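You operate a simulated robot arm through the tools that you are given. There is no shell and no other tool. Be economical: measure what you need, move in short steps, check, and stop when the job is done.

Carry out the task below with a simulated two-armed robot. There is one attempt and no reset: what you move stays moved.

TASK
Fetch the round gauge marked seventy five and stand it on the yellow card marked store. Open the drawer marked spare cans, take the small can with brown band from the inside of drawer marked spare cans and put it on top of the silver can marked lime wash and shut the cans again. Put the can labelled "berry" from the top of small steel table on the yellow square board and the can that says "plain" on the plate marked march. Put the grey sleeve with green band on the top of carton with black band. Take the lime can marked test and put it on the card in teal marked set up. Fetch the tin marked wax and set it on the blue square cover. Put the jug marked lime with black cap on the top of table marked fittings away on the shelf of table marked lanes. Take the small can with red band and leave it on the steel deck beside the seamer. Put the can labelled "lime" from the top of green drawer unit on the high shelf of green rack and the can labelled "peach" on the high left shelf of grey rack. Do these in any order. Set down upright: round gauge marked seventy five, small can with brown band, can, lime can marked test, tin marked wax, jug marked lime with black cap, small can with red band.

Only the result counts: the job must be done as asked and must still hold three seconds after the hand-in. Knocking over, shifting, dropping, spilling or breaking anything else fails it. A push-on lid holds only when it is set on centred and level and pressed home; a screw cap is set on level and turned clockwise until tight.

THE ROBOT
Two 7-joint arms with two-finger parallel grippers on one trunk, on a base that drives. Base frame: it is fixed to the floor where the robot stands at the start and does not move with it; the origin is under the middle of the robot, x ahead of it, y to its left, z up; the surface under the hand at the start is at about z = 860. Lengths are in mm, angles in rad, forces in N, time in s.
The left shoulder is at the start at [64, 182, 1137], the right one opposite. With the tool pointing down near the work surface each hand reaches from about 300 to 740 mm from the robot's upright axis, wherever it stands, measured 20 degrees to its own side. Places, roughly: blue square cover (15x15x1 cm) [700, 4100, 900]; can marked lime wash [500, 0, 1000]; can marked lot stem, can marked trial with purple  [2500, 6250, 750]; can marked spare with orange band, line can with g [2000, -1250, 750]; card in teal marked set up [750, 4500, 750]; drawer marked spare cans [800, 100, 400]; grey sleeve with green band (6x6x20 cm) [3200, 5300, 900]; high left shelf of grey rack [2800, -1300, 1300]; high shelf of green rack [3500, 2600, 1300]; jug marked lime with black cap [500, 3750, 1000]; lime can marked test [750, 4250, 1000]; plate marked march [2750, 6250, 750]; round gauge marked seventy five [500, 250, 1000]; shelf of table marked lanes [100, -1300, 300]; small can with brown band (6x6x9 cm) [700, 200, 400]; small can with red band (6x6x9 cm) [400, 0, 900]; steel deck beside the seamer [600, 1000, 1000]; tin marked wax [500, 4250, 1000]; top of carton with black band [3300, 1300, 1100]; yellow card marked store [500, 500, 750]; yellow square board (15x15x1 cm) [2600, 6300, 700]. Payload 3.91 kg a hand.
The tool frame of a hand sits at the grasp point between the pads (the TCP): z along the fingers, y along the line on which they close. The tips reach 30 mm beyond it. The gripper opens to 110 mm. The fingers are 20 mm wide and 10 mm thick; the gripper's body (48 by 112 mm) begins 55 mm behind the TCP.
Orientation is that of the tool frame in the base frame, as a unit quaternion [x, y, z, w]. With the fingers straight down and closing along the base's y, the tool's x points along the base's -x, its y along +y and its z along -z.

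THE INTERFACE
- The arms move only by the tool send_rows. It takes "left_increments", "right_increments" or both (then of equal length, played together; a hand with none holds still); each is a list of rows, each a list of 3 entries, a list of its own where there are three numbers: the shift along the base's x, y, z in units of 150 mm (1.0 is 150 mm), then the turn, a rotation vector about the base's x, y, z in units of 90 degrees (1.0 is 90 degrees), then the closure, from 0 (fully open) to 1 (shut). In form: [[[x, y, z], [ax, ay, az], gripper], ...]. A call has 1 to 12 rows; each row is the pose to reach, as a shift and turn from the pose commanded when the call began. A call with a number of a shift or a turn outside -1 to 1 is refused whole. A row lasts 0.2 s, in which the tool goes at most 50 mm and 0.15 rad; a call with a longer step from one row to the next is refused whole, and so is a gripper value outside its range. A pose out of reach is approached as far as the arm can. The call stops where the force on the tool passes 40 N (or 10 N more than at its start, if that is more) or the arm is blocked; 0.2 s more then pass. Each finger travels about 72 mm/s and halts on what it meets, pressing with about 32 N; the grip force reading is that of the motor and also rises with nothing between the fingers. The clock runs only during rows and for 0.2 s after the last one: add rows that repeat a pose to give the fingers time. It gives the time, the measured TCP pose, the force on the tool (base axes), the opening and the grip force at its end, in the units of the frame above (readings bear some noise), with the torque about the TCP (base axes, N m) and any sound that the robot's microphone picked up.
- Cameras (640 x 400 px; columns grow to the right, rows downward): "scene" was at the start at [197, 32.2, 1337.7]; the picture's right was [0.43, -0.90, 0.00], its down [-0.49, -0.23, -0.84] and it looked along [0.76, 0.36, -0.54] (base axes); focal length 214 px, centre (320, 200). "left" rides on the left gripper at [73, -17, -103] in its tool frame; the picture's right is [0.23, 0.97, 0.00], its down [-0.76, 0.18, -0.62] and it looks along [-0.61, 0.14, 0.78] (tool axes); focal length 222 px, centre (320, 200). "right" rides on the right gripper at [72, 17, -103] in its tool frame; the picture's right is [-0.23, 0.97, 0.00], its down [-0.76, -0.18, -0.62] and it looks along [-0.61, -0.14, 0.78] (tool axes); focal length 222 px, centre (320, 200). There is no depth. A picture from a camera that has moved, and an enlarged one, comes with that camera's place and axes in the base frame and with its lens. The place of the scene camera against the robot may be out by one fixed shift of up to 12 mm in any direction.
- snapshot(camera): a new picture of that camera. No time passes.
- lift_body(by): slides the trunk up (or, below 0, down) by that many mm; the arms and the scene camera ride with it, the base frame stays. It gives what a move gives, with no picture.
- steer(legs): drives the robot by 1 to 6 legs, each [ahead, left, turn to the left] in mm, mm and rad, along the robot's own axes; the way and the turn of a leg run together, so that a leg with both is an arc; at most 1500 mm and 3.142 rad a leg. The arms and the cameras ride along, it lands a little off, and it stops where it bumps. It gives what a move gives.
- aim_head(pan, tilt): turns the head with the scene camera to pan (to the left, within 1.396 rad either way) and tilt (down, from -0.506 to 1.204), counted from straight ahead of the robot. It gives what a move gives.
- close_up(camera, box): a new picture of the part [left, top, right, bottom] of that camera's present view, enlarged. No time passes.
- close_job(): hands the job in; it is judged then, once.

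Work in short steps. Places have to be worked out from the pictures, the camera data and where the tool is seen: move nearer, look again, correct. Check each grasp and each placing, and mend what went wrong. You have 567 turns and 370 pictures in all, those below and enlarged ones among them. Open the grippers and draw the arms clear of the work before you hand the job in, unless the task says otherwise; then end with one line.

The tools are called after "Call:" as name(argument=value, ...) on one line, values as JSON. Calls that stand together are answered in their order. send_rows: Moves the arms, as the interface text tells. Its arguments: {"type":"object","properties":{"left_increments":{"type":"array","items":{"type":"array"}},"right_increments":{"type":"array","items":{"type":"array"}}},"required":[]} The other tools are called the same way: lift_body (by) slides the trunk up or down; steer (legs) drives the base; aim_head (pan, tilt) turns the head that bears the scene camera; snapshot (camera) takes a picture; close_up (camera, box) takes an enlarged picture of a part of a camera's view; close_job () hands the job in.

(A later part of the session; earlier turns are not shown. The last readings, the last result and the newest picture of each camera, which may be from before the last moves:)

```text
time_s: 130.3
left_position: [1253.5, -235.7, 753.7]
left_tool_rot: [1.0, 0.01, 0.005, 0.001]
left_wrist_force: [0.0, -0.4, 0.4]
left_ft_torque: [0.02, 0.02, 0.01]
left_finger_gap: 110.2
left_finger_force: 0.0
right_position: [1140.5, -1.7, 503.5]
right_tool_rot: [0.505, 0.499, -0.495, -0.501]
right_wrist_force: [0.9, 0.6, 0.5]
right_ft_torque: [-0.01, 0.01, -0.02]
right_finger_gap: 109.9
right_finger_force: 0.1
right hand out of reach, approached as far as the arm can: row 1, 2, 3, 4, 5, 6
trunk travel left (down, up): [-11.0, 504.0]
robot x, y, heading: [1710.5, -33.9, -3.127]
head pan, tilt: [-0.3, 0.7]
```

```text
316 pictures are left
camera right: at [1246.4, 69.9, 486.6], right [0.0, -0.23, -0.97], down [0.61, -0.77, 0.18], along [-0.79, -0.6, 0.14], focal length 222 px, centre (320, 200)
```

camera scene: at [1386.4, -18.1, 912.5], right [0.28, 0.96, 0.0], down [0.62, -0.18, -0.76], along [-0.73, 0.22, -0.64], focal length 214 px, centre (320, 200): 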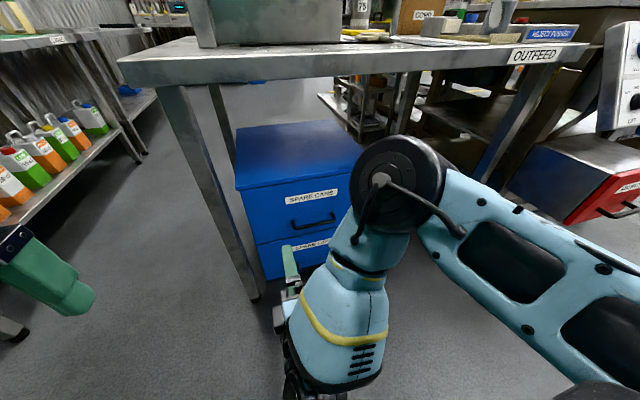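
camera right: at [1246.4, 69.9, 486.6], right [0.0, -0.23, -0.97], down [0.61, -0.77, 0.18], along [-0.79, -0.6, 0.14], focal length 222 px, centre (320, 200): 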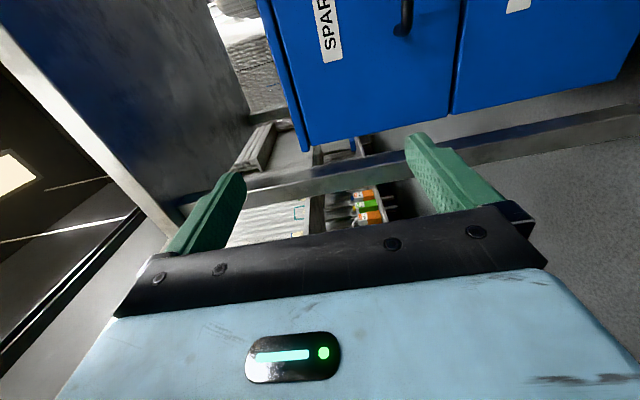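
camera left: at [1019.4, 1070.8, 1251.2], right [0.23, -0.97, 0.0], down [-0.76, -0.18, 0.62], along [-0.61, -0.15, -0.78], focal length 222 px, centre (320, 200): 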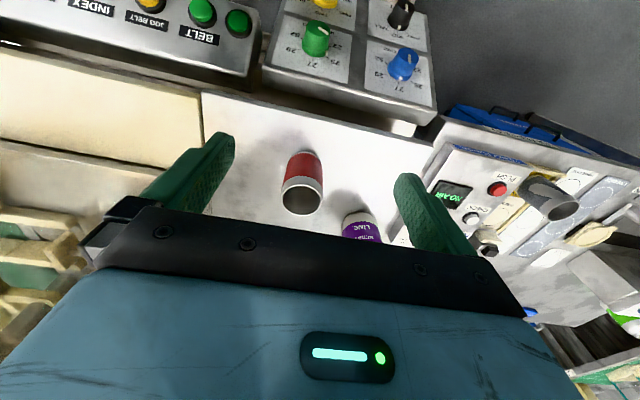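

The right arm is stuck in an awkward configuration. I try the left hand instead, yawing it the other way (camera to the inside).

Call:
send_rows(left_increments=[[[0, 0, 0], [0, 0, 0.09], 0], [[0, 0, 0], [0, 0, 0.18], 0], [[0, 0, -0.1], [0, 0, 0.27], 0], [[0, 0, -0.2], [0, 0, 0.36], 0], [[0, 0, -0.3], [0, 0, 0.45], 0], [[0, 0, -0.4], [0, 0, 0.54], 0], [[0, 0, -0.5], [0, 0, 0.63], 0], [[0, 0, -0.5], [0, 0, 0.72], 0], [[0, 0, -0.5], [0, 0, 0.81], 0], [[0, 0, -0.5], [0, 0, 0.9], 0], [[0, 0, -0.5], [0, 0, 0.99], 0]])

Call:
aim_head(pan=0.3, tilt=0.7)

Call:
snapshot(camera="scene")

```text
time_s: 132.7
left_position: [1253.8, -236.2, 677.7]
left_tool_rot: [0.704, 0.71, 0.003, -0.003]
left_wrist_force: [0.4, -0.3, -0.1]
left_ft_torque: [-0.01, 0.06, 0.01]
left_finger_gap: 109.9
left_finger_force: 0.1
right_position: [1141.1, -1.6, 503.4]
right_tool_rot: [0.505, 0.499, -0.495, -0.502]
right_wrist_force: [0.5, 0.7, -0.2]
right_ft_torque: [-0.01, 0.0, 0.0]
right_finger_gap: 110.0
right_finger_force: 0.1
trunk travel left (down, up): [-11.0, 504.0]
robot x, y, heading: [1712.6, -31.7, -3.129]
head pan, tilt: [-0.3, 0.7]
```

```text
time_s: 133.7
left_position: [1253.1, -237.6, 677.6]
left_tool_rot: [0.706, 0.708, 0.004, -0.003]
left_wrist_force: [-0.1, 0.0, -0.3]
left_ft_torque: [0.02, 0.0, -0.02]
left_finger_gap: 110.1
left_finger_force: 0.0
right_position: [1141.4, -1.3, 503.3]
right_tool_rot: [0.505, 0.499, -0.495, -0.501]
right_wrist_force: [0.0, 0.5, 0.2]
right_ft_torque: [-0.03, 0.0, -0.03]
right_finger_gap: 109.7
right_finger_force: 0.1
trunk travel left (down, up): [-11.0, 504.0]
robot x, y, heading: [1709.6, -33.5, -3.13]
head pan, tilt: [0.3, 0.7]
```

```text
315 pictures are left
camera scene: at [1387.1, -68.3, 912.5], right [-0.31, 0.95, 0.0], down [0.61, 0.2, -0.76], along [-0.73, -0.24, -0.64], focal length 214 px, centre (320, 200)
```

scene: 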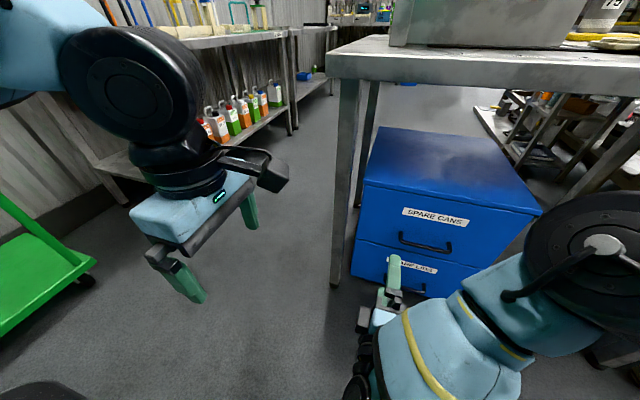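

The left hand yaws fine this way. I first restore the right arm to the nominal tool-down pose out of the way.

Call:
send_rows(right_increments=[[[0, 0.1, 0.1], [0, -0.09, 0], 0], [[0, 0.2, 0.2], [0, -0.18, 0], 0], [[0, 0.3, 0.3], [0, -0.27, 0], 0], [[0.1, 0.4, 0.4], [0, -0.36, 0], 0], [[0.2, 0.5, 0.5], [0, -0.45, 0], 0], [[0.3, 0.6, 0.5], [0, -0.54, 0], 0], [[0.4, 0.7, 0.5], [0, -0.63, 0], 0], [[0.5, 0.8, 0.5], [0, -0.72, 0], 0], [[0.6, 0.9, 0.5], [0, -0.81, 0], 0], [[0.7, 1.0, 0.5], [0, -0.9, 0], 0], [[0.7, 1.0, 0.5], [0, -0.99, 0], 0]])

Call:
aim_head(pan=-0.3, tilt=0.7)

Call:
snapshot(camera="scene")

```text
time_s: 136.1
left_position: [1255.4, -236.6, 678.3]
left_tool_rot: [0.705, 0.71, 0.003, -0.002]
left_wrist_force: [0.0, -0.8, -0.1]
left_ft_torque: [0.02, -0.04, 0.01]
left_finger_gap: 110.0
left_finger_force: 0.1
right_position: [1285.2, 123.7, 561.3]
right_tool_rot: [0.713, 0.7, -0.022, -0.032]
right_wrist_force: [0.0, 0.3, 0.0]
right_ft_torque: [0.01, 0.03, 0.0]
right_finger_gap: 110.0
right_finger_force: 0.0
right hand out of reach, approached as far as the arm can: row 10, 11
trunk travel left (down, up): [-11.0, 504.0]
robot x, y, heading: [1709.8, -30.9, -3.131]
head pan, tilt: [0.3, 0.7]
```

```text
time_s: 137.1
left_position: [1254.5, -237.4, 678.4]
left_tool_rot: [0.705, 0.709, 0.004, -0.003]
left_wrist_force: [0.2, -0.3, -0.2]
left_ft_torque: [0.02, -0.05, -0.07]
left_finger_gap: 109.9
left_finger_force: 0.1
right_position: [1284.9, 123.9, 561.3]
right_tool_rot: [0.712, 0.701, -0.023, -0.034]
right_wrist_force: [-0.4, -0.5, 0.1]
right_ft_torque: [-0.01, 0.0, 0.01]
right_finger_gap: 110.0
right_finger_force: 0.2
trunk travel left (down, up): [-11.0, 504.0]
robot x, y, heading: [1708.8, -34.9, -3.127]
head pan, tilt: [-0.3, 0.7]
```

```text
314 pictures are left
camera scene: at [1386.4, -18.2, 912.5], right [0.28, 0.96, 0.0], down [0.62, -0.18, -0.76], along [-0.73, 0.22, -0.64], focal length 214 px, centre (320, 200)
```

scene: 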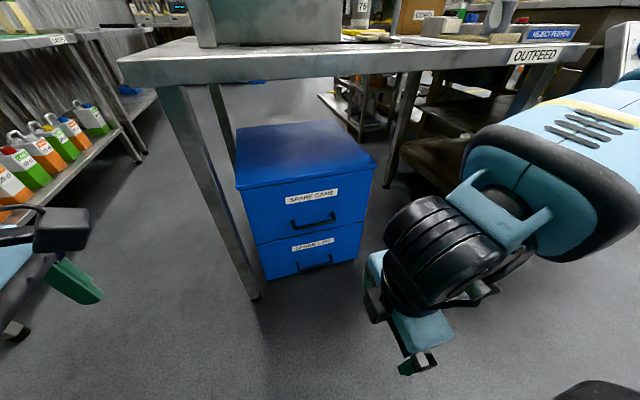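

Now yaw the right hand back by -90° to nominal, moving outward to the right.

Call:
send_rows(right_increments=[[[0, 0.1, 0.1], [0, 0, -0.09], 0], [[0, 0.2, 0.2], [0, 0, -0.18], 0], [[0, 0.3, 0.3], [0, 0, -0.27], 0], [[0, 0.3, 0.3], [0, 0, -0.36], 0], [[0, 0.3, 0.3], [0, 0, -0.45], 0], [[0, 0.4, 0.4], [0, 0, -0.54], 0], [[0, 0.4, 0.5], [0, 0, -0.63], 0], [[0, 0.4, 0.5], [0, 0, -0.72], 0], [[0, 0.4, 0.6], [0, 0, -0.81], 0], [[0, 0.4, 0.6], [0, 0, -0.9], 0], [[0, 0.4, 0.6], [0, 0, -0.99], 0]])

Call:
snapshot(camera="scene")

```text
time_s: 139.5
left_position: [1254.5, -237.3, 678.5]
left_tool_rot: [0.705, 0.709, 0.004, -0.002]
left_wrist_force: [0.0, 0.0, 1.1]
left_ft_torque: [-0.01, -0.01, 0.03]
left_finger_gap: 110.0
left_finger_force: 0.1
right_position: [1284.6, 182.9, 651.3]
right_tool_rot: [0.999, -0.001, 0.008, -0.039]
right_wrist_force: [0.0, 0.5, 0.2]
right_ft_torque: [0.03, 0.03, -0.02]
right_finger_gap: 109.9
right_finger_force: 0.0
trunk travel left (down, up): [-11.0, 504.0]
robot x, y, heading: [1709.9, -32.9, -3.126]
head pan, tilt: [-0.3, 0.7]
```

```text
313 pictures are left
camera scene: at [1386.4, -18.1, 912.5], right [0.28, 0.96, 0.0], down [0.62, -0.18, -0.76], along [-0.73, 0.22, -0.64], focal length 214 px, centre (320, 200)
```

scene: 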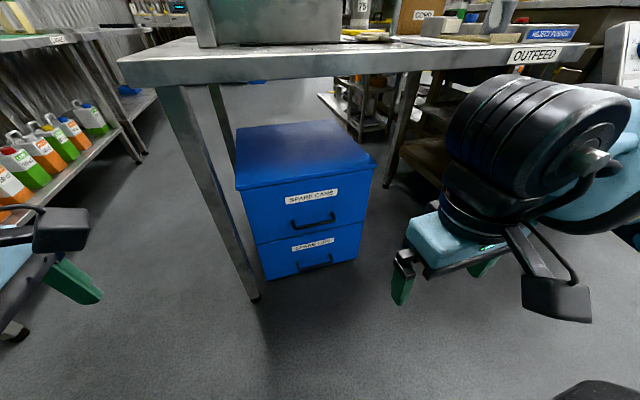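

Right arm restored. Now shift the robot right so the left hand faces the handle, and pitch the left hand 55° forward.

Call:
steer(legs=[[0, -290, -0.015]])

Call:
send_rows(left_increments=[[[-0.1, 0, -0.1], [0, 0.09, 0], 0], [[-0.2, 0, -0.2], [0, 0.18, 0], 0], [[-0.3, 0, -0.3], [0, 0.27, 0], 0], [[-0.4, 0, -0.4], [0, 0.36, 0], 0], [[-0.5, 0, -0.5], [0, 0.45, 0], 0], [[-0.5, 0, -0.6], [0, 0.54, 0], 0], [[-0.5, 0, -0.7], [0, 0.61, 0], 0]])

Call:
aim_head(pan=0.2, tilt=0.7)

Call:
snapshot(camera="scene")

Call:
snapshot(camera="left")

```text
time_s: 142.7
left_position: [1248.9, 61.8, 679.8]
left_tool_rot: [0.711, 0.704, 0.003, -0.003]
left_wrist_force: [-0.7, -0.5, 1.4]
left_ft_torque: [0.02, 0.01, 0.0]
left_finger_gap: 110.0
left_finger_force: 0.0
right_position: [1286.7, 481.8, 651.5]
right_tool_rot: [0.999, -0.008, 0.007, -0.039]
right_wrist_force: [0.2, 0.2, -0.5]
right_ft_torque: [0.02, -0.04, 0.03]
right_finger_gap: 110.0
right_finger_force: 0.1
trunk travel left (down, up): [-11.0, 504.0]
robot x, y, heading: [1709.1, 257.0, 3.14]
head pan, tilt: [-0.3, 0.7]
```

```text
time_s: 144.4
left_position: [1121.2, 62.9, 720.5]
left_tool_rot: [0.573, 0.56, -0.425, -0.422]
left_wrist_force: [0.4, 0.6, 0.7]
left_ft_torque: [0.01, -0.04, 0.02]
left_finger_gap: 110.0
left_finger_force: 0.1
left hand out of reach, approached as far as the arm can: row 3, 4, 5, 6, 7
right_position: [1286.0, 482.3, 652.2]
right_tool_rot: [0.999, -0.007, 0.007, -0.039]
right_wrist_force: [-0.4, 0.3, 0.2]
right_ft_torque: [-0.03, 0.0, -0.02]
right_finger_gap: 109.9
right_finger_force: 0.0
trunk travel left (down, up): [-11.0, 504.0]
robot x, y, heading: [1707.2, 262.1, 3.138]
head pan, tilt: [-0.3, 0.7]
stopped in row 7 (left hand): the arm was blocked; the commanded pose is now the measured one
```

```text
time_s: 145.4
left_position: [1121.5, 62.7, 717.7]
left_tool_rot: [0.573, 0.56, -0.425, -0.422]
left_wrist_force: [-0.2, -0.7, -0.1]
left_ft_torque: [0.02, -0.01, 0.04]
left_finger_gap: 110.1
left_finger_force: 0.1
right_position: [1286.4, 482.1, 652.4]
right_tool_rot: [0.999, -0.007, 0.007, -0.039]
right_wrist_force: [0.2, -0.4, -0.8]
right_ft_torque: [-0.03, 0.0, -0.01]
right_finger_gap: 110.0
right_finger_force: 0.0
trunk travel left (down, up): [-11.0, 504.0]
robot x, y, heading: [1706.5, 256.6, 3.138]
head pan, tilt: [0.201, 0.7]
```

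```text
312 pictures are left
camera scene: at [1382.9, 237.6, 912.5], right [-0.2, 0.98, 0.0], down [0.63, 0.13, -0.76], along [-0.75, -0.15, -0.64], focal length 214 px, centre (320, 200)
```

scene: 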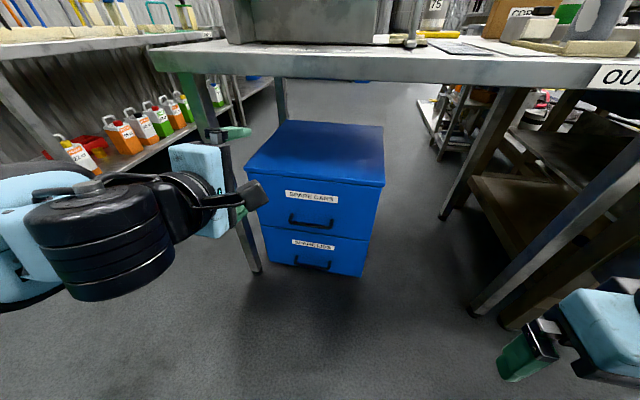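

```text
311 pictures are left
camera left: at [1216.6, 134.2, 763.2], right [0.28, 0.21, -0.94], down [0.64, -0.77, 0.02], along [-0.72, -0.6, -0.35], focal length 222 px, centre (320, 200)
```

left: 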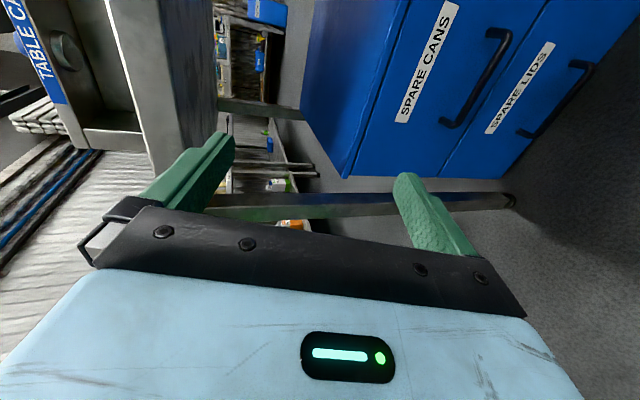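

Left arm is in a good shape, pitched about 74°. Lower it toward the handle height.

Call:
send_rows(left_increments=[[[0, 0.05, -0.3], [0, 0, 0], 0], [[0, 0.1, -0.6], [0, 0, 0], 0], [[0, 0.15, -0.9], [0, 0, 0], 0], [[0, 0.2, -1.0], [0, 0, 0], 0]])

Call:
send_rows(left_increments=[[[0, 0, -0.3], [0, 0, 0], 0], [[0, 0, -0.6], [0, 0, 0], 0], [[0, 0, -0.9], [0, 0, 0], 0], [[0, 0, -1.0], [0, 0, 0], 0]])

Call:
snapshot(camera="scene")

Call:
snapshot(camera="left")

```text
time_s: 146.4
left_position: [1109.3, 91.6, 620.9]
left_tool_rot: [0.575, 0.56, -0.425, -0.42]
left_wrist_force: [0.0, -0.1, -0.4]
left_ft_torque: [0.01, -0.01, -0.02]
left_finger_gap: 110.0
left_finger_force: 0.1
left hand out of reach, approached as far as the arm can: row 3, 4
right_position: [1285.8, 482.4, 652.5]
right_tool_rot: [0.999, -0.007, 0.007, -0.039]
right_wrist_force: [-0.2, 0.3, -0.5]
right_ft_torque: [0.01, -0.02, 0.02]
right_finger_gap: 109.9
right_finger_force: 0.1
trunk travel left (down, up): [-11.0, 504.0]
robot x, y, heading: [1710.0, 261.4, 3.139]
head pan, tilt: [0.201, 0.7]
```

```text
time_s: 147.4
left_position: [1059.7, 94.2, 587.1]
left_tool_rot: [0.587, 0.556, -0.425, -0.408]
left_wrist_force: [0.4, 0.6, -0.2]
left_ft_torque: [0.02, -0.01, 0.01]
left_finger_gap: 110.0
left_finger_force: 0.1
left hand out of reach, approached as far as the arm can: row 1, 2, 3, 4
right_position: [1285.1, 481.6, 652.1]
right_tool_rot: [0.999, -0.006, 0.007, -0.039]
right_wrist_force: [-0.9, 0.3, 0.4]
right_ft_torque: [0.04, 0.0, 0.02]
right_finger_gap: 110.1
right_finger_force: 0.1
trunk travel left (down, up): [-11.0, 504.0]
robot x, y, heading: [1708.5, 257.7, 3.135]
head pan, tilt: [0.201, 0.7]
```

```text
310 pictures are left
camera scene: at [1382.2, 237.3, 912.2], right [-0.2, 0.98, 0.0], down [0.63, 0.13, -0.76], along [-0.75, -0.15, -0.64], focal length 214 px, centre (320, 200)
```

scene: 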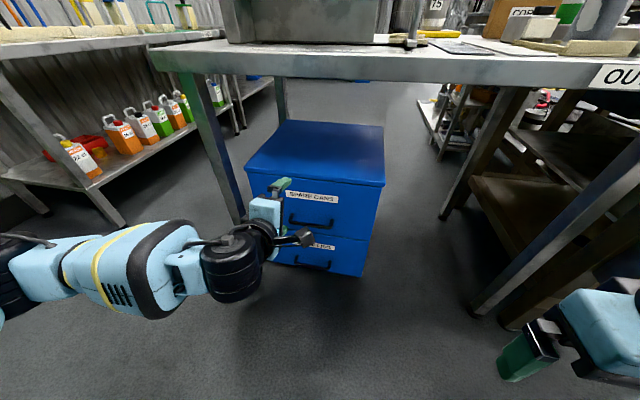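

```text
309 pictures are left
camera left: at [1153.4, 166.9, 631.4], right [0.3, 0.18, -0.94], down [0.63, -0.77, 0.06], along [-0.71, -0.61, -0.35], focal length 222 px, centre (320, 200)
```

left: 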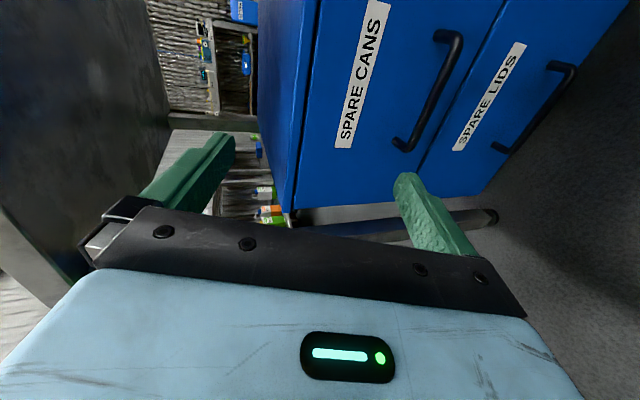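

Too steeply horizontal for that height. Reduce the pitch to about 38° from vertical while lowering.

Call:
send_rows(left_increments=[[[0.1, 0, -0.1], [0, -0.09, 0], 0], [[0.2, 0, -0.3], [0, -0.18, 0], 0], [[0.3, 0, -0.5], [0, -0.27, 0], 0], [[0.3, 0, -0.7], [0, -0.36, 0], 0], [[0.3, 0, -0.9], [0, -0.4, 0], 0], [[0.3, 0, -1.0], [0, -0.4, 0], 0]])

Call:
send_rows(left_increments=[[[0, 0, -0.3], [0, 0, 0], 0], [[0, 0, -0.5], [0, 0, 0], 0], [[0, 0, -0.5], [0, 0, 0], 0]])

Call:
snapshot(camera="left")

```text
time_s: 148.8
left_position: [1104.9, 95.6, 442.4]
left_tool_rot: [0.678, 0.662, -0.225, -0.226]
left_wrist_force: [-1.1, 0.7, -1.2]
left_ft_torque: [-0.03, -0.02, -0.02]
left_finger_gap: 109.8
left_finger_force: 0.1
left hand out of reach, approached as far as the arm can: row 1, 2, 3, 6
right_position: [1286.0, 482.7, 652.0]
right_tool_rot: [0.999, -0.008, 0.007, -0.04]
right_wrist_force: [0.3, -0.2, 0.6]
right_ft_torque: [-0.02, -0.03, -0.01]
right_finger_gap: 110.2
right_finger_force: 0.0
trunk travel left (down, up): [-11.0, 504.0]
robot x, y, heading: [1708.3, 259.8, 3.137]
head pan, tilt: [0.201, 0.7]
```

```text
time_s: 149.6
left_position: [1073.5, 81.5, 399.2]
left_tool_rot: [0.678, 0.662, -0.226, -0.227]
left_wrist_force: [-0.2, 0.1, -0.5]
left_ft_torque: [-0.01, 0.01, -0.01]
left_finger_gap: 110.0
left_finger_force: 0.0
left hand out of reach, approached as far as the arm can: row 1, 2, 3
right_position: [1285.4, 482.5, 651.8]
right_tool_rot: [0.999, -0.008, 0.006, -0.039]
right_wrist_force: [0.0, 0.8, -0.2]
right_ft_torque: [0.01, 0.01, 0.0]
right_finger_gap: 110.0
right_finger_force: 0.0
trunk travel left (down, up): [-11.0, 504.0]
robot x, y, heading: [1705.8, 259.3, 3.139]
head pan, tilt: [0.201, 0.7]
```

```text
308 pictures are left
camera left: at [1124.6, 154.1, 490.9], right [0.78, 0.21, -0.59], down [0.5, -0.77, 0.39], along [-0.37, -0.6, -0.7], focal length 222 px, centre (320, 200)
```

left: 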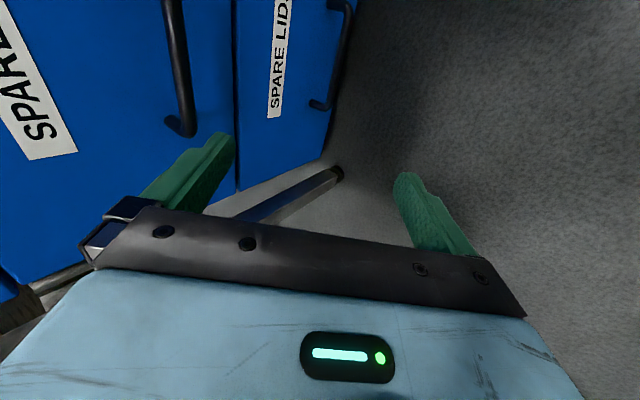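

Hand at (1073, 81, 399), 37° pitch; bar at about (878, 103, 372). I raise to z≈440, partly close the fingers, and drive forward 130 mm.

Call:
send_rows(left_increments=[[[0, 0.1, 0.15], [0, 0, 0], 0.3], [[0, 0.15, 0.3], [0, 0, 0], 0.6], [[0, 0.15, 0.3], [0, 0, 0], 0.64]])

Call:
steer(legs=[[130, 0, 0]])

Call:
snapshot(camera="left")

Call:
close_up(camera="scene", box=[200, 120, 420, 300])

```text
time_s: 150.4
left_position: [1074.5, 104.8, 444.9]
left_tool_rot: [0.675, 0.664, -0.227, -0.228]
left_wrist_force: [0.1, -0.5, -1.1]
left_ft_torque: [-0.01, 0.02, -0.05]
left_finger_gap: 39.7
left_finger_force: 0.2
right_position: [1287.3, 482.3, 652.4]
right_tool_rot: [0.999, -0.008, 0.007, -0.04]
right_wrist_force: [0.3, 0.2, -0.2]
right_ft_torque: [-0.01, 0.02, 0.04]
right_finger_gap: 109.9
right_finger_force: 0.0
trunk travel left (down, up): [-11.0, 504.0]
robot x, y, heading: [1709.4, 262.6, 3.146]
head pan, tilt: [0.201, 0.7]
```

```text
time_s: 151.7
left_position: [947.7, 104.3, 444.5]
left_tool_rot: [0.676, 0.663, -0.226, -0.228]
left_wrist_force: [0.8, -0.3, 1.0]
left_ft_torque: [0.02, 0.02, -0.02]
left_finger_gap: 39.6
left_finger_force: 0.1
right_position: [1158.2, 481.6, 650.6]
right_tool_rot: [0.999, -0.008, 0.008, -0.039]
right_wrist_force: [-0.2, -0.1, -0.4]
right_ft_torque: [-0.01, -0.01, -0.01]
right_finger_gap: 109.8
right_finger_force: 0.2
trunk travel left (down, up): [-11.0, 504.0]
robot x, y, heading: [1580.9, 260.1, 3.141]
head pan, tilt: [0.201, 0.7]
```

```text
307 pictures are left
camera left: at [997.3, 176.1, 536.8], right [0.78, 0.21, -0.59], down [0.51, -0.77, 0.39], along [-0.37, -0.6, -0.7], focal length 222 px, centre (320, 200)
```

left: 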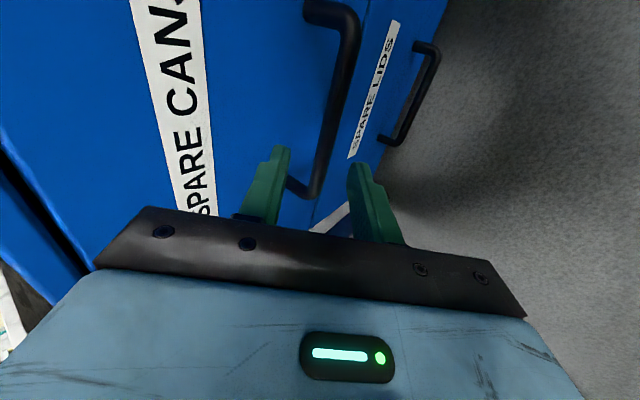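

```text
2.22 times, centred on (310, 210) of scene
camera zoom: at [1254.6, 237.5, 912.4], right [-0.2, 0.98, 0.0], down [0.63, 0.13, -0.76], along [-0.75, -0.15, -0.64], focal length 477 px, centre (342, 178)
```

zoom: 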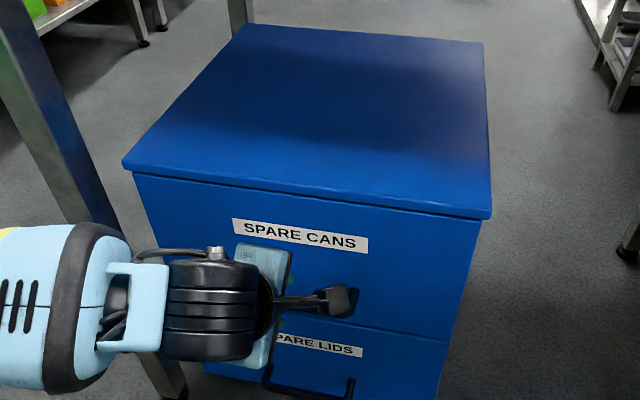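

The bar is at about (890, 104, 366), passing between the fingers' line. Advance along the tool direction.

Call:
send_rows(left_increments=[[[-0.1, 0, -0.14], [0, 0, 0], 0.68], [[-0.2, 0, -0.28], [0, 0, 0], 0.69], [[-0.29, 0, -0.38], [0, 0, 0], 0.69], [[-0.32, 0, -0.43], [0, 0, 0], 0.69]])

Call:
snapshot(camera="left")

```text
time_s: 152.4
left_position: [909.0, 102.7, 394.9]
left_tool_rot: [0.675, 0.663, -0.227, -0.23]
left_wrist_force: [16.5, -2.4, 10.0]
left_ft_torque: [-0.12, 0.21, 0.25]
left_finger_gap: 30.5
left_finger_force: 0.0
right_position: [1157.7, 481.0, 652.6]
right_tool_rot: [0.999, -0.007, 0.006, -0.04]
right_wrist_force: [-1.3, 0.7, 0.6]
right_ft_torque: [0.0, -0.01, -0.01]
right_finger_gap: 110.1
right_finger_force: 0.2
trunk travel left (down, up): [-11.0, 504.0]
robot x, y, heading: [1578.6, 263.1, -3.142]
head pan, tilt: [0.201, 0.7]
stopped in row 3 (left hand): the force on the tool passed its limit at 60 N (the readings are from after the stop); the commanded pose is now the measured one
```

```text
305 pictures are left
camera left: at [959.4, 175.6, 488.1], right [0.78, 0.21, -0.59], down [0.51, -0.77, 0.39], along [-0.38, -0.6, -0.7], focal length 222 px, centre (320, 200)
```

left: 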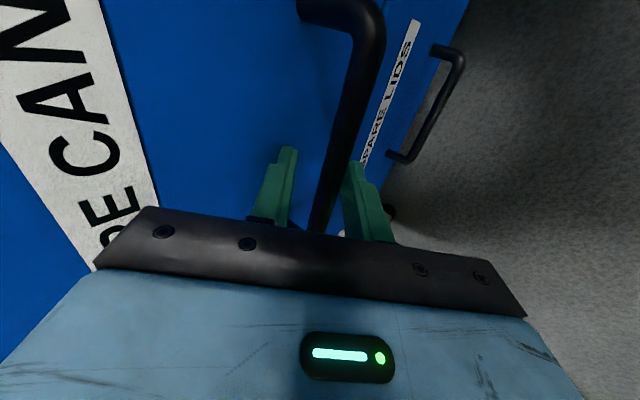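

Touched something at the fingertips; the bar appears between the fingers. I close to see whether the bar is gripped.

Call:
send_rows(left_increments=[[[0.01, 0, 0.01], [0, 0, 0], 0.8], [[0.01, 0, 0.01], [0, 0, 0], 1], [[0.01, 0, 0.01], [0, 0, 0], 1]])

Call:
snapshot(camera="left")

```text
time_s: 153.2
left_position: [911.7, 103.3, 391.6]
left_tool_rot: [0.676, 0.665, -0.223, -0.225]
left_wrist_force: [21.8, 0.0, -19.2]
left_ft_torque: [0.42, -0.24, 0.9]
left_finger_gap: 13.6
left_finger_force: 44.7
right_position: [1158.1, 481.5, 651.2]
right_tool_rot: [0.999, -0.006, 0.007, -0.039]
right_wrist_force: [0.9, -1.2, 0.1]
right_ft_torque: [0.01, -0.03, 0.0]
right_finger_gap: 110.1
right_finger_force: 0.1
trunk travel left (down, up): [-11.0, 504.0]
robot x, y, heading: [1579.8, 262.8, -3.135]
head pan, tilt: [0.201, 0.7]
```

```text
304 pictures are left
camera left: at [961.8, 175.5, 484.3], right [0.78, 0.21, -0.59], down [0.5, -0.77, 0.39], along [-0.37, -0.6, -0.71], focal length 222 px, centre (320, 200)
```

left: 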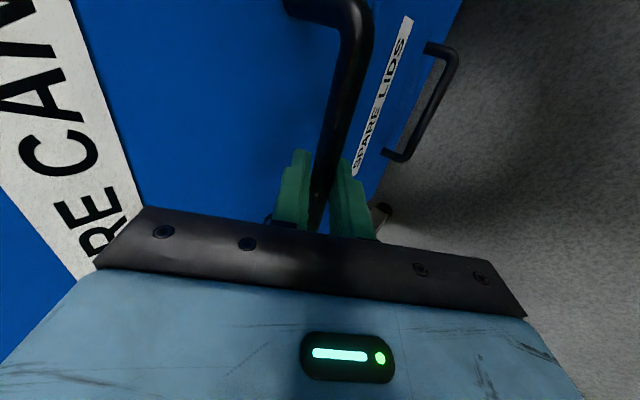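

The bar is gripped (gap 13.6 mm). Pull by driving back.

Call:
steer(legs=[[-100, 0, 0]])

Call:
snapshot(camera="scene")

```text
time_s: 154.4
left_position: [1008.7, 103.4, 391.8]
left_tool_rot: [0.677, 0.664, -0.224, -0.225]
left_wrist_force: [1.4, 2.2, -31.6]
left_ft_torque: [0.59, -0.15, 0.73]
left_finger_gap: 13.5
left_finger_force: 45.0
right_position: [1254.1, 482.4, 650.4]
right_tool_rot: [0.999, -0.007, 0.007, -0.039]
right_wrist_force: [0.4, 0.7, 0.1]
right_ft_torque: [-0.02, 0.01, 0.01]
right_finger_gap: 110.2
right_finger_force: 0.1
trunk travel left (down, up): [-11.0, 504.0]
robot x, y, heading: [1679.8, 259.2, 3.138]
head pan, tilt: [0.201, 0.7]
```

```text
303 pictures are left
camera scene: at [1351.8, 236.8, 911.7], right [-0.2, 0.98, 0.0], down [0.63, 0.13, -0.76], along [-0.75, -0.15, -0.65], focal length 214 px, centre (320, 200)
```

scene: 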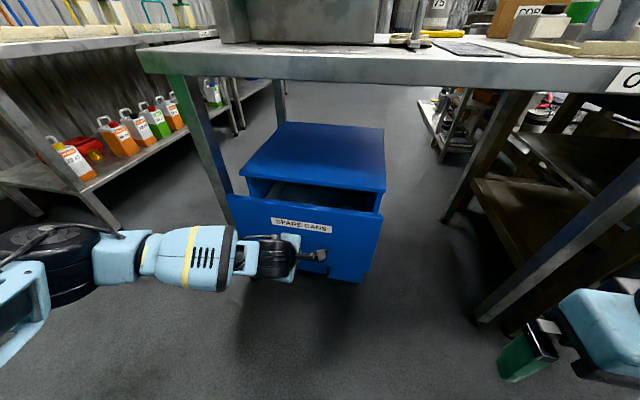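

It opens. Pull another 200 mm.

Call:
steer(legs=[[-190, 0, 0]])

Call:
snapshot(camera="scene")

```text
time_s: 155.9
left_position: [1199.4, 102.9, 390.8]
left_tool_rot: [0.677, 0.664, -0.225, -0.225]
left_wrist_force: [-0.9, -0.4, -17.7]
left_ft_torque: [0.45, -0.08, 0.78]
left_finger_gap: 13.8
left_finger_force: 44.7
right_position: [1445.8, 481.4, 650.5]
right_tool_rot: [0.999, -0.008, 0.008, -0.039]
right_wrist_force: [-0.3, 0.2, 0.4]
right_ft_torque: [0.02, -0.01, 0.0]
right_finger_gap: 109.8
right_finger_force: 0.1
trunk travel left (down, up): [-11.0, 504.0]
robot x, y, heading: [1871.6, 262.7, 3.138]
head pan, tilt: [0.201, 0.7]
```

```text
302 pictures are left
camera scene: at [1542.5, 237.1, 912.0], right [-0.2, 0.98, 0.0], down [0.63, 0.13, -0.76], along [-0.75, -0.15, -0.65], focal length 214 px, centre (320, 200)
```

scene: 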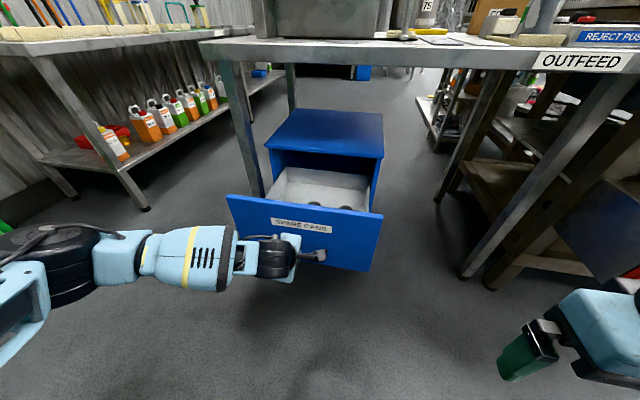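

Open by 290 mm with cans visible inside. Release the handle and retreat up/back, then look inside.

Call:
send_rows(left_increments=[[[0, 0, 0], [0, 0, 0], 0.65], [[0, 0, 0], [0, 0, 0], 0.65], [[0.12, 0, 0.16], [0, 0, 0], 0.65], [[0.3, 0, 0.4], [0, 0, 0], 0.65], [[0.45, 0, 0.65], [0, 0, 0], 0.5], [[0.45, 0, 0.95], [0, 0, 0], 0]])

Call:
lift_body(by=150)

Call:
aim_head(pan=0.15, tilt=0.8)

Call:
snapshot(camera="scene")

```text
time_s: 157.3
left_position: [1266.9, 101.1, 536.3]
left_tool_rot: [0.677, 0.664, -0.226, -0.225]
left_wrist_force: [-0.3, 0.2, -0.3]
left_ft_torque: [0.01, 0.0, -0.03]
left_finger_gap: 109.8
left_finger_force: 1.0
right_position: [1447.3, 482.1, 651.2]
right_tool_rot: [0.999, -0.007, 0.006, -0.04]
right_wrist_force: [-0.6, 0.1, 0.0]
right_ft_torque: [0.02, 0.02, -0.01]
right_finger_gap: 110.0
right_finger_force: 0.1
trunk travel left (down, up): [-11.0, 504.0]
robot x, y, heading: [1870.9, 259.2, 3.143]
head pan, tilt: [0.201, 0.7]
```

```text
time_s: 159.1
left_position: [1266.6, 102.8, 683.6]
left_tool_rot: [0.676, 0.664, -0.225, -0.226]
left_wrist_force: [0.7, 0.1, -0.5]
left_ft_torque: [-0.02, -0.01, -0.02]
left_finger_gap: 110.1
left_finger_force: 0.2
right_position: [1446.0, 482.8, 801.5]
right_tool_rot: [0.999, -0.007, 0.007, -0.041]
right_wrist_force: [0.1, -0.6, 0.0]
right_ft_torque: [-0.01, 0.0, 0.02]
right_finger_gap: 109.8
right_finger_force: 0.0
trunk travel left (down, up): [-161.0, 354.0]
robot x, y, heading: [1868.3, 259.5, 3.146]
head pan, tilt: [0.201, 0.7]
```

```text
time_s: 159.8
left_position: [1267.8, 102.5, 685.7]
left_tool_rot: [0.677, 0.664, -0.225, -0.225]
left_wrist_force: [-0.4, 0.0, -0.4]
left_ft_torque: [-0.03, 0.03, 0.01]
left_finger_gap: 110.1
left_finger_force: 0.1
right_position: [1446.7, 483.2, 801.1]
right_tool_rot: [0.999, -0.008, 0.007, -0.04]
right_wrist_force: [-0.1, -0.1, -0.2]
right_ft_torque: [0.0, 0.01, -0.01]
right_finger_gap: 110.4
right_finger_force: 0.1
trunk travel left (down, up): [-161.0, 354.0]
robot x, y, heading: [1872.7, 262.7, 3.144]
head pan, tilt: [0.15, 0.799]
```

```text
301 pictures are left
camera scene: at [1599.8, 242.1, 1063.2], right [-0.15, 0.99, 0.0], down [0.71, 0.11, -0.7], along [-0.69, -0.1, -0.72], focal length 214 px, centre (320, 200)
```

scene: 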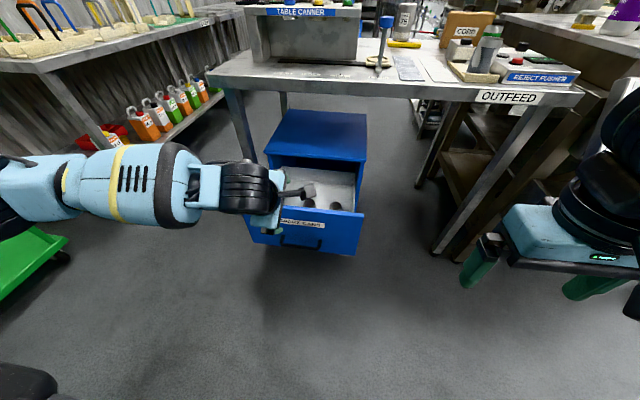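

Call:
close_up(camera="scene", box=[230, 150, 390, 260])

```text
3.64 times, centred on (310, 205) of scene
camera zoom: at [1599.8, 242.1, 1063.2], right [-0.15, 0.99, 0.0], down [0.71, 0.11, -0.7], along [-0.69, -0.1, -0.72], focal length 780 px, centre (356, 182)
```

zoom: 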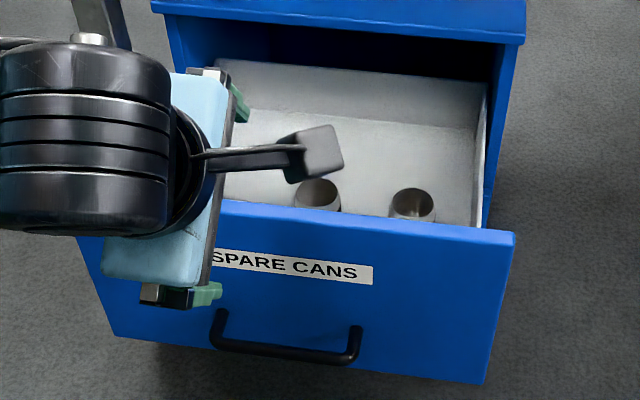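

Two open cans are near the drawer front. I move the left hand aside and drive so the right hand is above the drawer.

Call:
send_rows(left_increments=[[[0.1, -0.3, 0.1], [0, 0, 0], 0], [[0.2, -0.6, 0.2], [0, 0, 0], 0], [[0.3, -0.9, 0.3], [0, 0, 0], 0], [[0.4, -1.0, 0.5], [0, 0, 0], 0]])

Call:
steer(legs=[[0, 320, 0], [320, 0, 0]])

Call:
snapshot(camera="right")

Call:
aim_head(pan=-0.2, tilt=1.0)

Call:
snapshot(camera="scene")

```text
time_s: 160.8
left_position: [1327.3, -48.6, 758.9]
left_tool_rot: [0.677, 0.663, -0.225, -0.226]
left_wrist_force: [0.7, -0.2, -0.1]
left_ft_torque: [0.01, -0.01, 0.0]
left_finger_gap: 109.9
left_finger_force: 0.1
right_position: [1447.0, 482.4, 802.1]
right_tool_rot: [0.999, -0.008, 0.006, -0.039]
right_wrist_force: [-0.6, 0.3, 0.2]
right_ft_torque: [0.0, -0.02, 0.03]
right_finger_gap: 110.3
right_finger_force: 0.1
trunk travel left (down, up): [-161.0, 354.0]
robot x, y, heading: [1870.3, 260.6, 3.14]
head pan, tilt: [0.15, 0.799]
```

```text
time_s: 165.9
left_position: [998.0, -362.0, 758.2]
left_tool_rot: [0.68, 0.66, -0.224, -0.227]
left_wrist_force: [-0.2, -0.3, -1.1]
left_ft_torque: [-0.02, 0.02, 0.0]
left_finger_gap: 109.9
left_finger_force: 0.0
right_position: [1121.5, 166.4, 802.4]
right_tool_rot: [0.999, -0.013, 0.008, -0.04]
right_wrist_force: [0.4, -0.2, -0.2]
right_ft_torque: [0.02, -0.02, -0.01]
right_finger_gap: 109.9
right_finger_force: 0.1
trunk travel left (down, up): [-161.0, 354.0]
robot x, y, heading: [1542.4, -58.7, 3.128]
head pan, tilt: [0.15, 0.799]
```

```text
299 pictures are left
camera right: at [1192.8, 141.1, 903.4], right [-0.25, -0.96, -0.08], down [-0.77, 0.15, 0.62], along [-0.59, 0.22, -0.78], focal length 222 px, centre (320, 200)
```

right: 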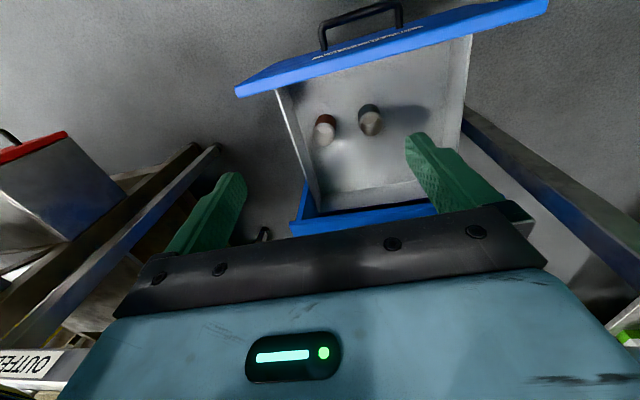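

```text
time_s: 166.8
left_position: [998.7, -363.3, 759.5]
left_tool_rot: [0.68, 0.661, -0.224, -0.227]
left_wrist_force: [-0.3, 0.1, 0.1]
left_ft_torque: [-0.01, 0.02, -0.01]
left_finger_gap: 109.9
left_finger_force: 0.0
right_position: [1122.8, 166.8, 801.1]
right_tool_rot: [0.999, -0.012, 0.008, -0.039]
right_wrist_force: [-0.6, -0.8, 1.3]
right_ft_torque: [0.03, -0.01, 0.03]
right_finger_gap: 110.2
right_finger_force: 0.1
trunk travel left (down, up): [-161.0, 354.0]
robot x, y, heading: [1545.7, -58.2, 3.13]
head pan, tilt: [-0.201, 1.0]
```

```text
298 pictures are left
camera scene: at [1285.1, -48.6, 1048.0], right [0.21, 0.98, 0.0], down [0.82, -0.18, -0.54], along [-0.53, 0.11, -0.84], focal length 214 px, centre (320, 200)
```

scene: 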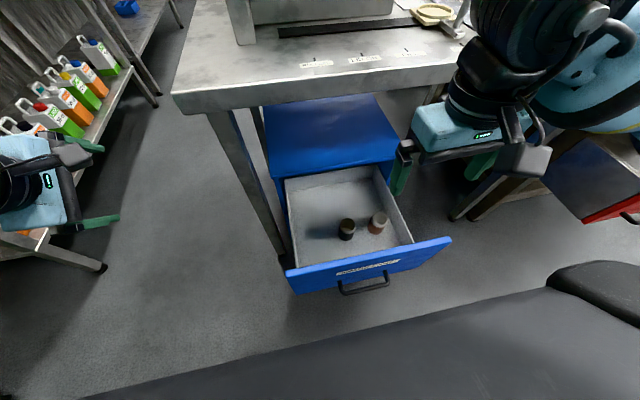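

Call:
close_up(camera="right", box=[270, 80, 430, 180])

Call:
close_up(camera="scene", box=[290, 180, 450, 280])

```text
4.00 times, centred on (350, 130) of right
camera zoom: at [1193.2, 141.1, 903.6], right [-0.25, -0.96, -0.08], down [-0.77, 0.15, 0.62], along [-0.59, 0.22, -0.78], focal length 888 px, centre (200, 480)
```

zoom: 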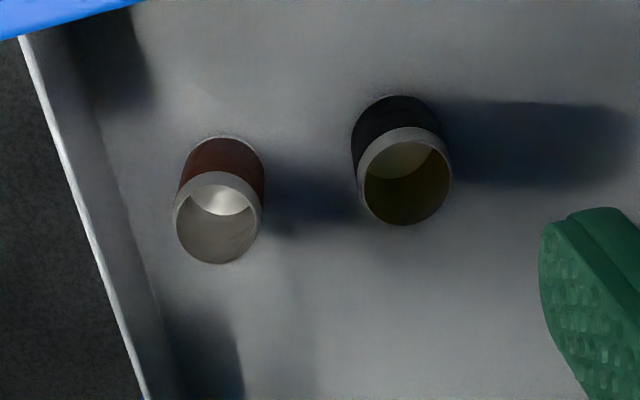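

```text
4.00 times, centred on (370, 230) of scene
camera zoom: at [1285.1, -48.6, 1048.0], right [0.21, 0.98, 0.0], down [0.82, -0.18, -0.54], along [-0.53, 0.11, -0.84], focal length 858 px, centre (120, 80)
```

zoom: 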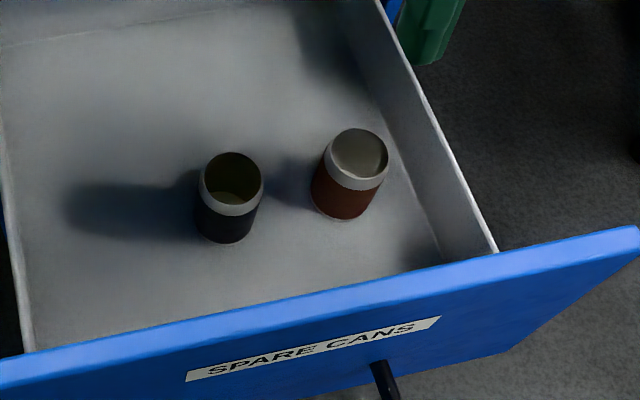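

The brown-band can is at about (990, 227, top 378), close to the drawer's side wall and under the table edge line. I'll pull the drawer ~90 mm further using the right fingers behind the front panel. First yaw the right hand -90° with fingers shut.

Call:
send_rows(right_increments=[[[0, 0, 0], [-0.025, 0.005, -0.09], 0.5], [[0, 0, 0], [-0.05, 0.01, -0.18], 1], [[0, -0.1, 0], [-0.05, 0.01, -0.27], 1], [[0, -0.2, 0], [-0.05, 0.01, -0.36], 1], [[0, -0.3, 0], [-0.05, 0.01, -0.45], 1], [[0, -0.3, 0], [-0.05, 0.01, -0.54], 1], [[0, -0.3, 0], [-0.05, 0.01, -0.63], 1], [[0, -0.3, 0], [-0.05, 0.01, -0.72], 1], [[0, -0.3, 0], [-0.05, 0.01, -0.81], 1], [[0, -0.3, 0], [-0.05, 0.01, -0.9], 1], [[0, -0.3, 0], [-0.05, 0.01, -0.98], 1], [[0, -0.3, 0], [-0.05, 0.01, -0.98], 1]])

Call:
snapshot(camera="right")

```text
time_s: 169.4
left_position: [998.0, -362.9, 758.4]
left_tool_rot: [0.68, 0.661, -0.223, -0.226]
left_wrist_force: [0.2, 0.4, 0.6]
left_ft_torque: [0.04, -0.05, 0.0]
left_finger_gap: 110.0
left_finger_force: 0.0
right_position: [1122.6, 121.3, 801.7]
right_tool_rot: [0.709, -0.704, 0.025, 0.013]
right_wrist_force: [-0.3, 0.0, 0.0]
right_ft_torque: [0.0, -0.01, -0.01]
right_finger_gap: 0.0
right_finger_force: 31.5
trunk travel left (down, up): [-161.0, 354.0]
robot x, y, heading: [1542.9, -58.0, 3.127]
head pan, tilt: [-0.201, 1.0]
```

```text
295 pictures are left
camera right: at [1104.6, 55.8, 907.7], right [-0.97, 0.22, -0.03], down [0.16, 0.8, 0.58], along [0.15, 0.56, -0.81], focal length 222 px, centre (320, 200)
```

right: 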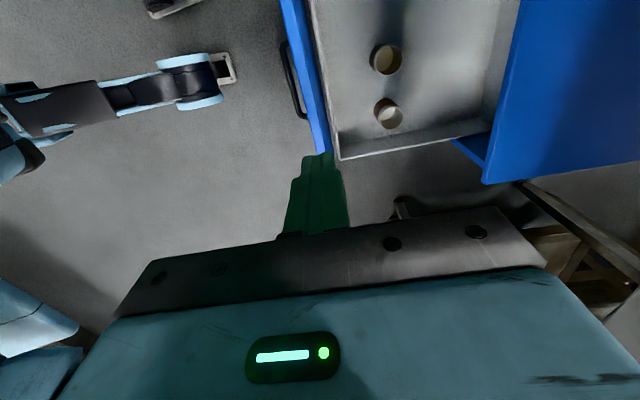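

Front panel's inner face is at x≈1128. Lower the closed fingers behind it at (1095, 100) to z≈500.

Call:
send_rows(right_increments=[[[-0.18, -0.14, 0], [0, 0, 0], 1], [[-0.18, -0.14, -0.3], [0, 0, 0], 1], [[-0.18, -0.14, -0.6], [0, 0, 0], 1], [[-0.18, -0.14, -0.9], [0, 0, 0], 1], [[-0.18, -0.14, -1.0], [0, 0, 0], 1]])

Call:
send_rows(right_increments=[[[0, 0, -0.3], [0, 0, 0], 1], [[0, 0, -0.6], [0, 0, 0], 1], [[0, 0, -0.9], [0, 0, 0], 1], [[0, 0, -1.0], [0, 0, 0], 1]])

Call:
snapshot(camera="right")

Call:
snapshot(camera="scene")

```text
time_s: 170.6
left_position: [999.2, -362.1, 758.5]
left_tool_rot: [0.679, 0.661, -0.224, -0.226]
left_wrist_force: [0.1, 0.6, 0.5]
left_ft_torque: [0.03, 0.02, 0.0]
left_finger_gap: 109.8
left_finger_force: 0.0
right_position: [1096.6, 99.5, 649.6]
right_tool_rot: [0.71, -0.703, 0.025, 0.013]
right_wrist_force: [-0.3, -0.3, 0.5]
right_ft_torque: [0.0, 0.01, 0.0]
right_finger_gap: 0.1
right_finger_force: 31.5
trunk travel left (down, up): [-161.0, 354.0]
robot x, y, heading: [1541.0, -61.3, 3.131]
head pan, tilt: [-0.201, 1.0]
```

```text
time_s: 171.6
left_position: [998.0, -361.7, 759.0]
left_tool_rot: [0.68, 0.66, -0.224, -0.226]
left_wrist_force: [-0.3, -0.8, -0.4]
left_ft_torque: [-0.01, 0.01, 0.01]
left_finger_gap: 109.9
left_finger_force: 0.1
right_position: [1095.2, 100.6, 499.1]
right_tool_rot: [0.71, -0.704, 0.025, 0.013]
right_wrist_force: [-0.1, -0.3, -1.5]
right_ft_torque: [0.0, 0.01, -0.03]
right_finger_gap: 0.3
right_finger_force: 31.6
trunk travel left (down, up): [-161.0, 354.0]
robot x, y, heading: [1539.8, -57.3, 3.129]
head pan, tilt: [-0.201, 1.0]
```

```text
294 pictures are left
camera right: at [1077.4, 34.3, 606.1], right [-0.98, 0.22, -0.03], down [0.16, 0.8, 0.58], along [0.15, 0.56, -0.81], focal length 222 px, centre (320, 200)
```

right: 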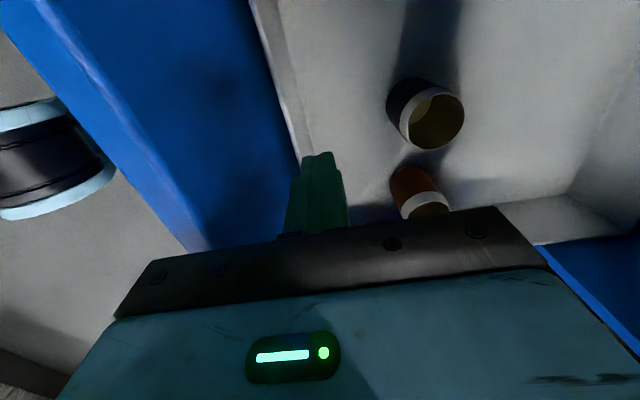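

```text
293 pictures are left
camera scene: at [1285.1, -48.6, 1048.0], right [0.21, 0.98, 0.0], down [0.82, -0.18, -0.54], along [-0.53, 0.11, -0.84], focal length 214 px, centre (320, 200)
```

scene: 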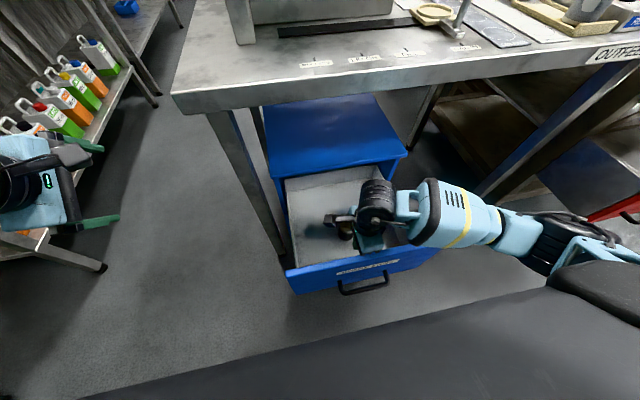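

Fingers are behind the panel. Drive back 120 mm.

Call:
steer(legs=[[-120, 0, 0]])

Call:
snapshot(camera="scene")

Call:
snapshot(camera="right")

```text
time_s: 172.6
left_position: [1057.0, -362.9, 759.4]
left_tool_rot: [0.681, 0.659, -0.224, -0.227]
left_wrist_force: [0.1, -0.3, 0.0]
left_ft_torque: [0.03, -0.01, -0.03]
left_finger_gap: 110.1
left_finger_force: 0.1
right_position: [1148.1, 101.2, 501.0]
right_tool_rot: [-0.706, 0.707, -0.019, -0.021]
right_wrist_force: [-0.5, 0.4, -1.1]
right_ft_torque: [0.03, -0.02, -0.03]
right_finger_gap: 0.1
right_finger_force: 31.9
trunk travel left (down, up): [-161.0, 354.0]
robot x, y, heading: [1603.6, -61.3, 3.129]
head pan, tilt: [-0.201, 1.0]
stopped in leg 1: the force on the tool passed its limit at 89 N (the readings are from after the stop); the commanded pose is now the measured one
```

```text
292 pictures are left
camera scene: at [1344.4, -49.0, 1048.0], right [0.21, 0.98, 0.0], down [0.82, -0.18, -0.54], along [-0.53, 0.11, -0.84], focal length 214 px, centre (320, 200)
```

scene: 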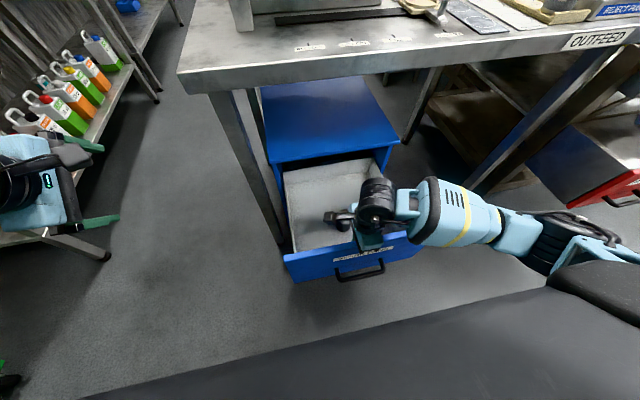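

```text
291 pictures are left
camera right: at [1131.7, 34.9, 607.6], right [-0.97, 0.23, -0.01], down [0.18, 0.8, 0.58], along [0.14, 0.56, -0.82], focal length 222 px, centre (320, 200)
```

right: 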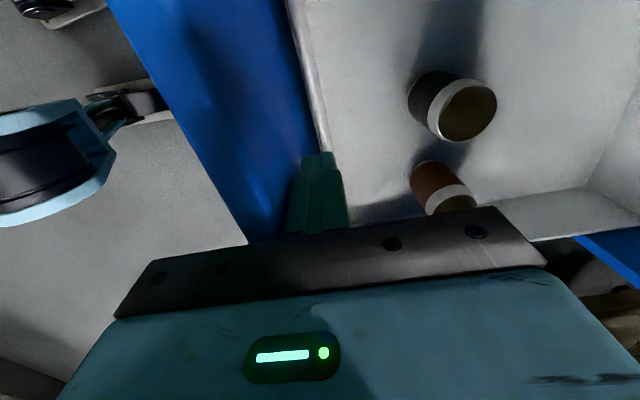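

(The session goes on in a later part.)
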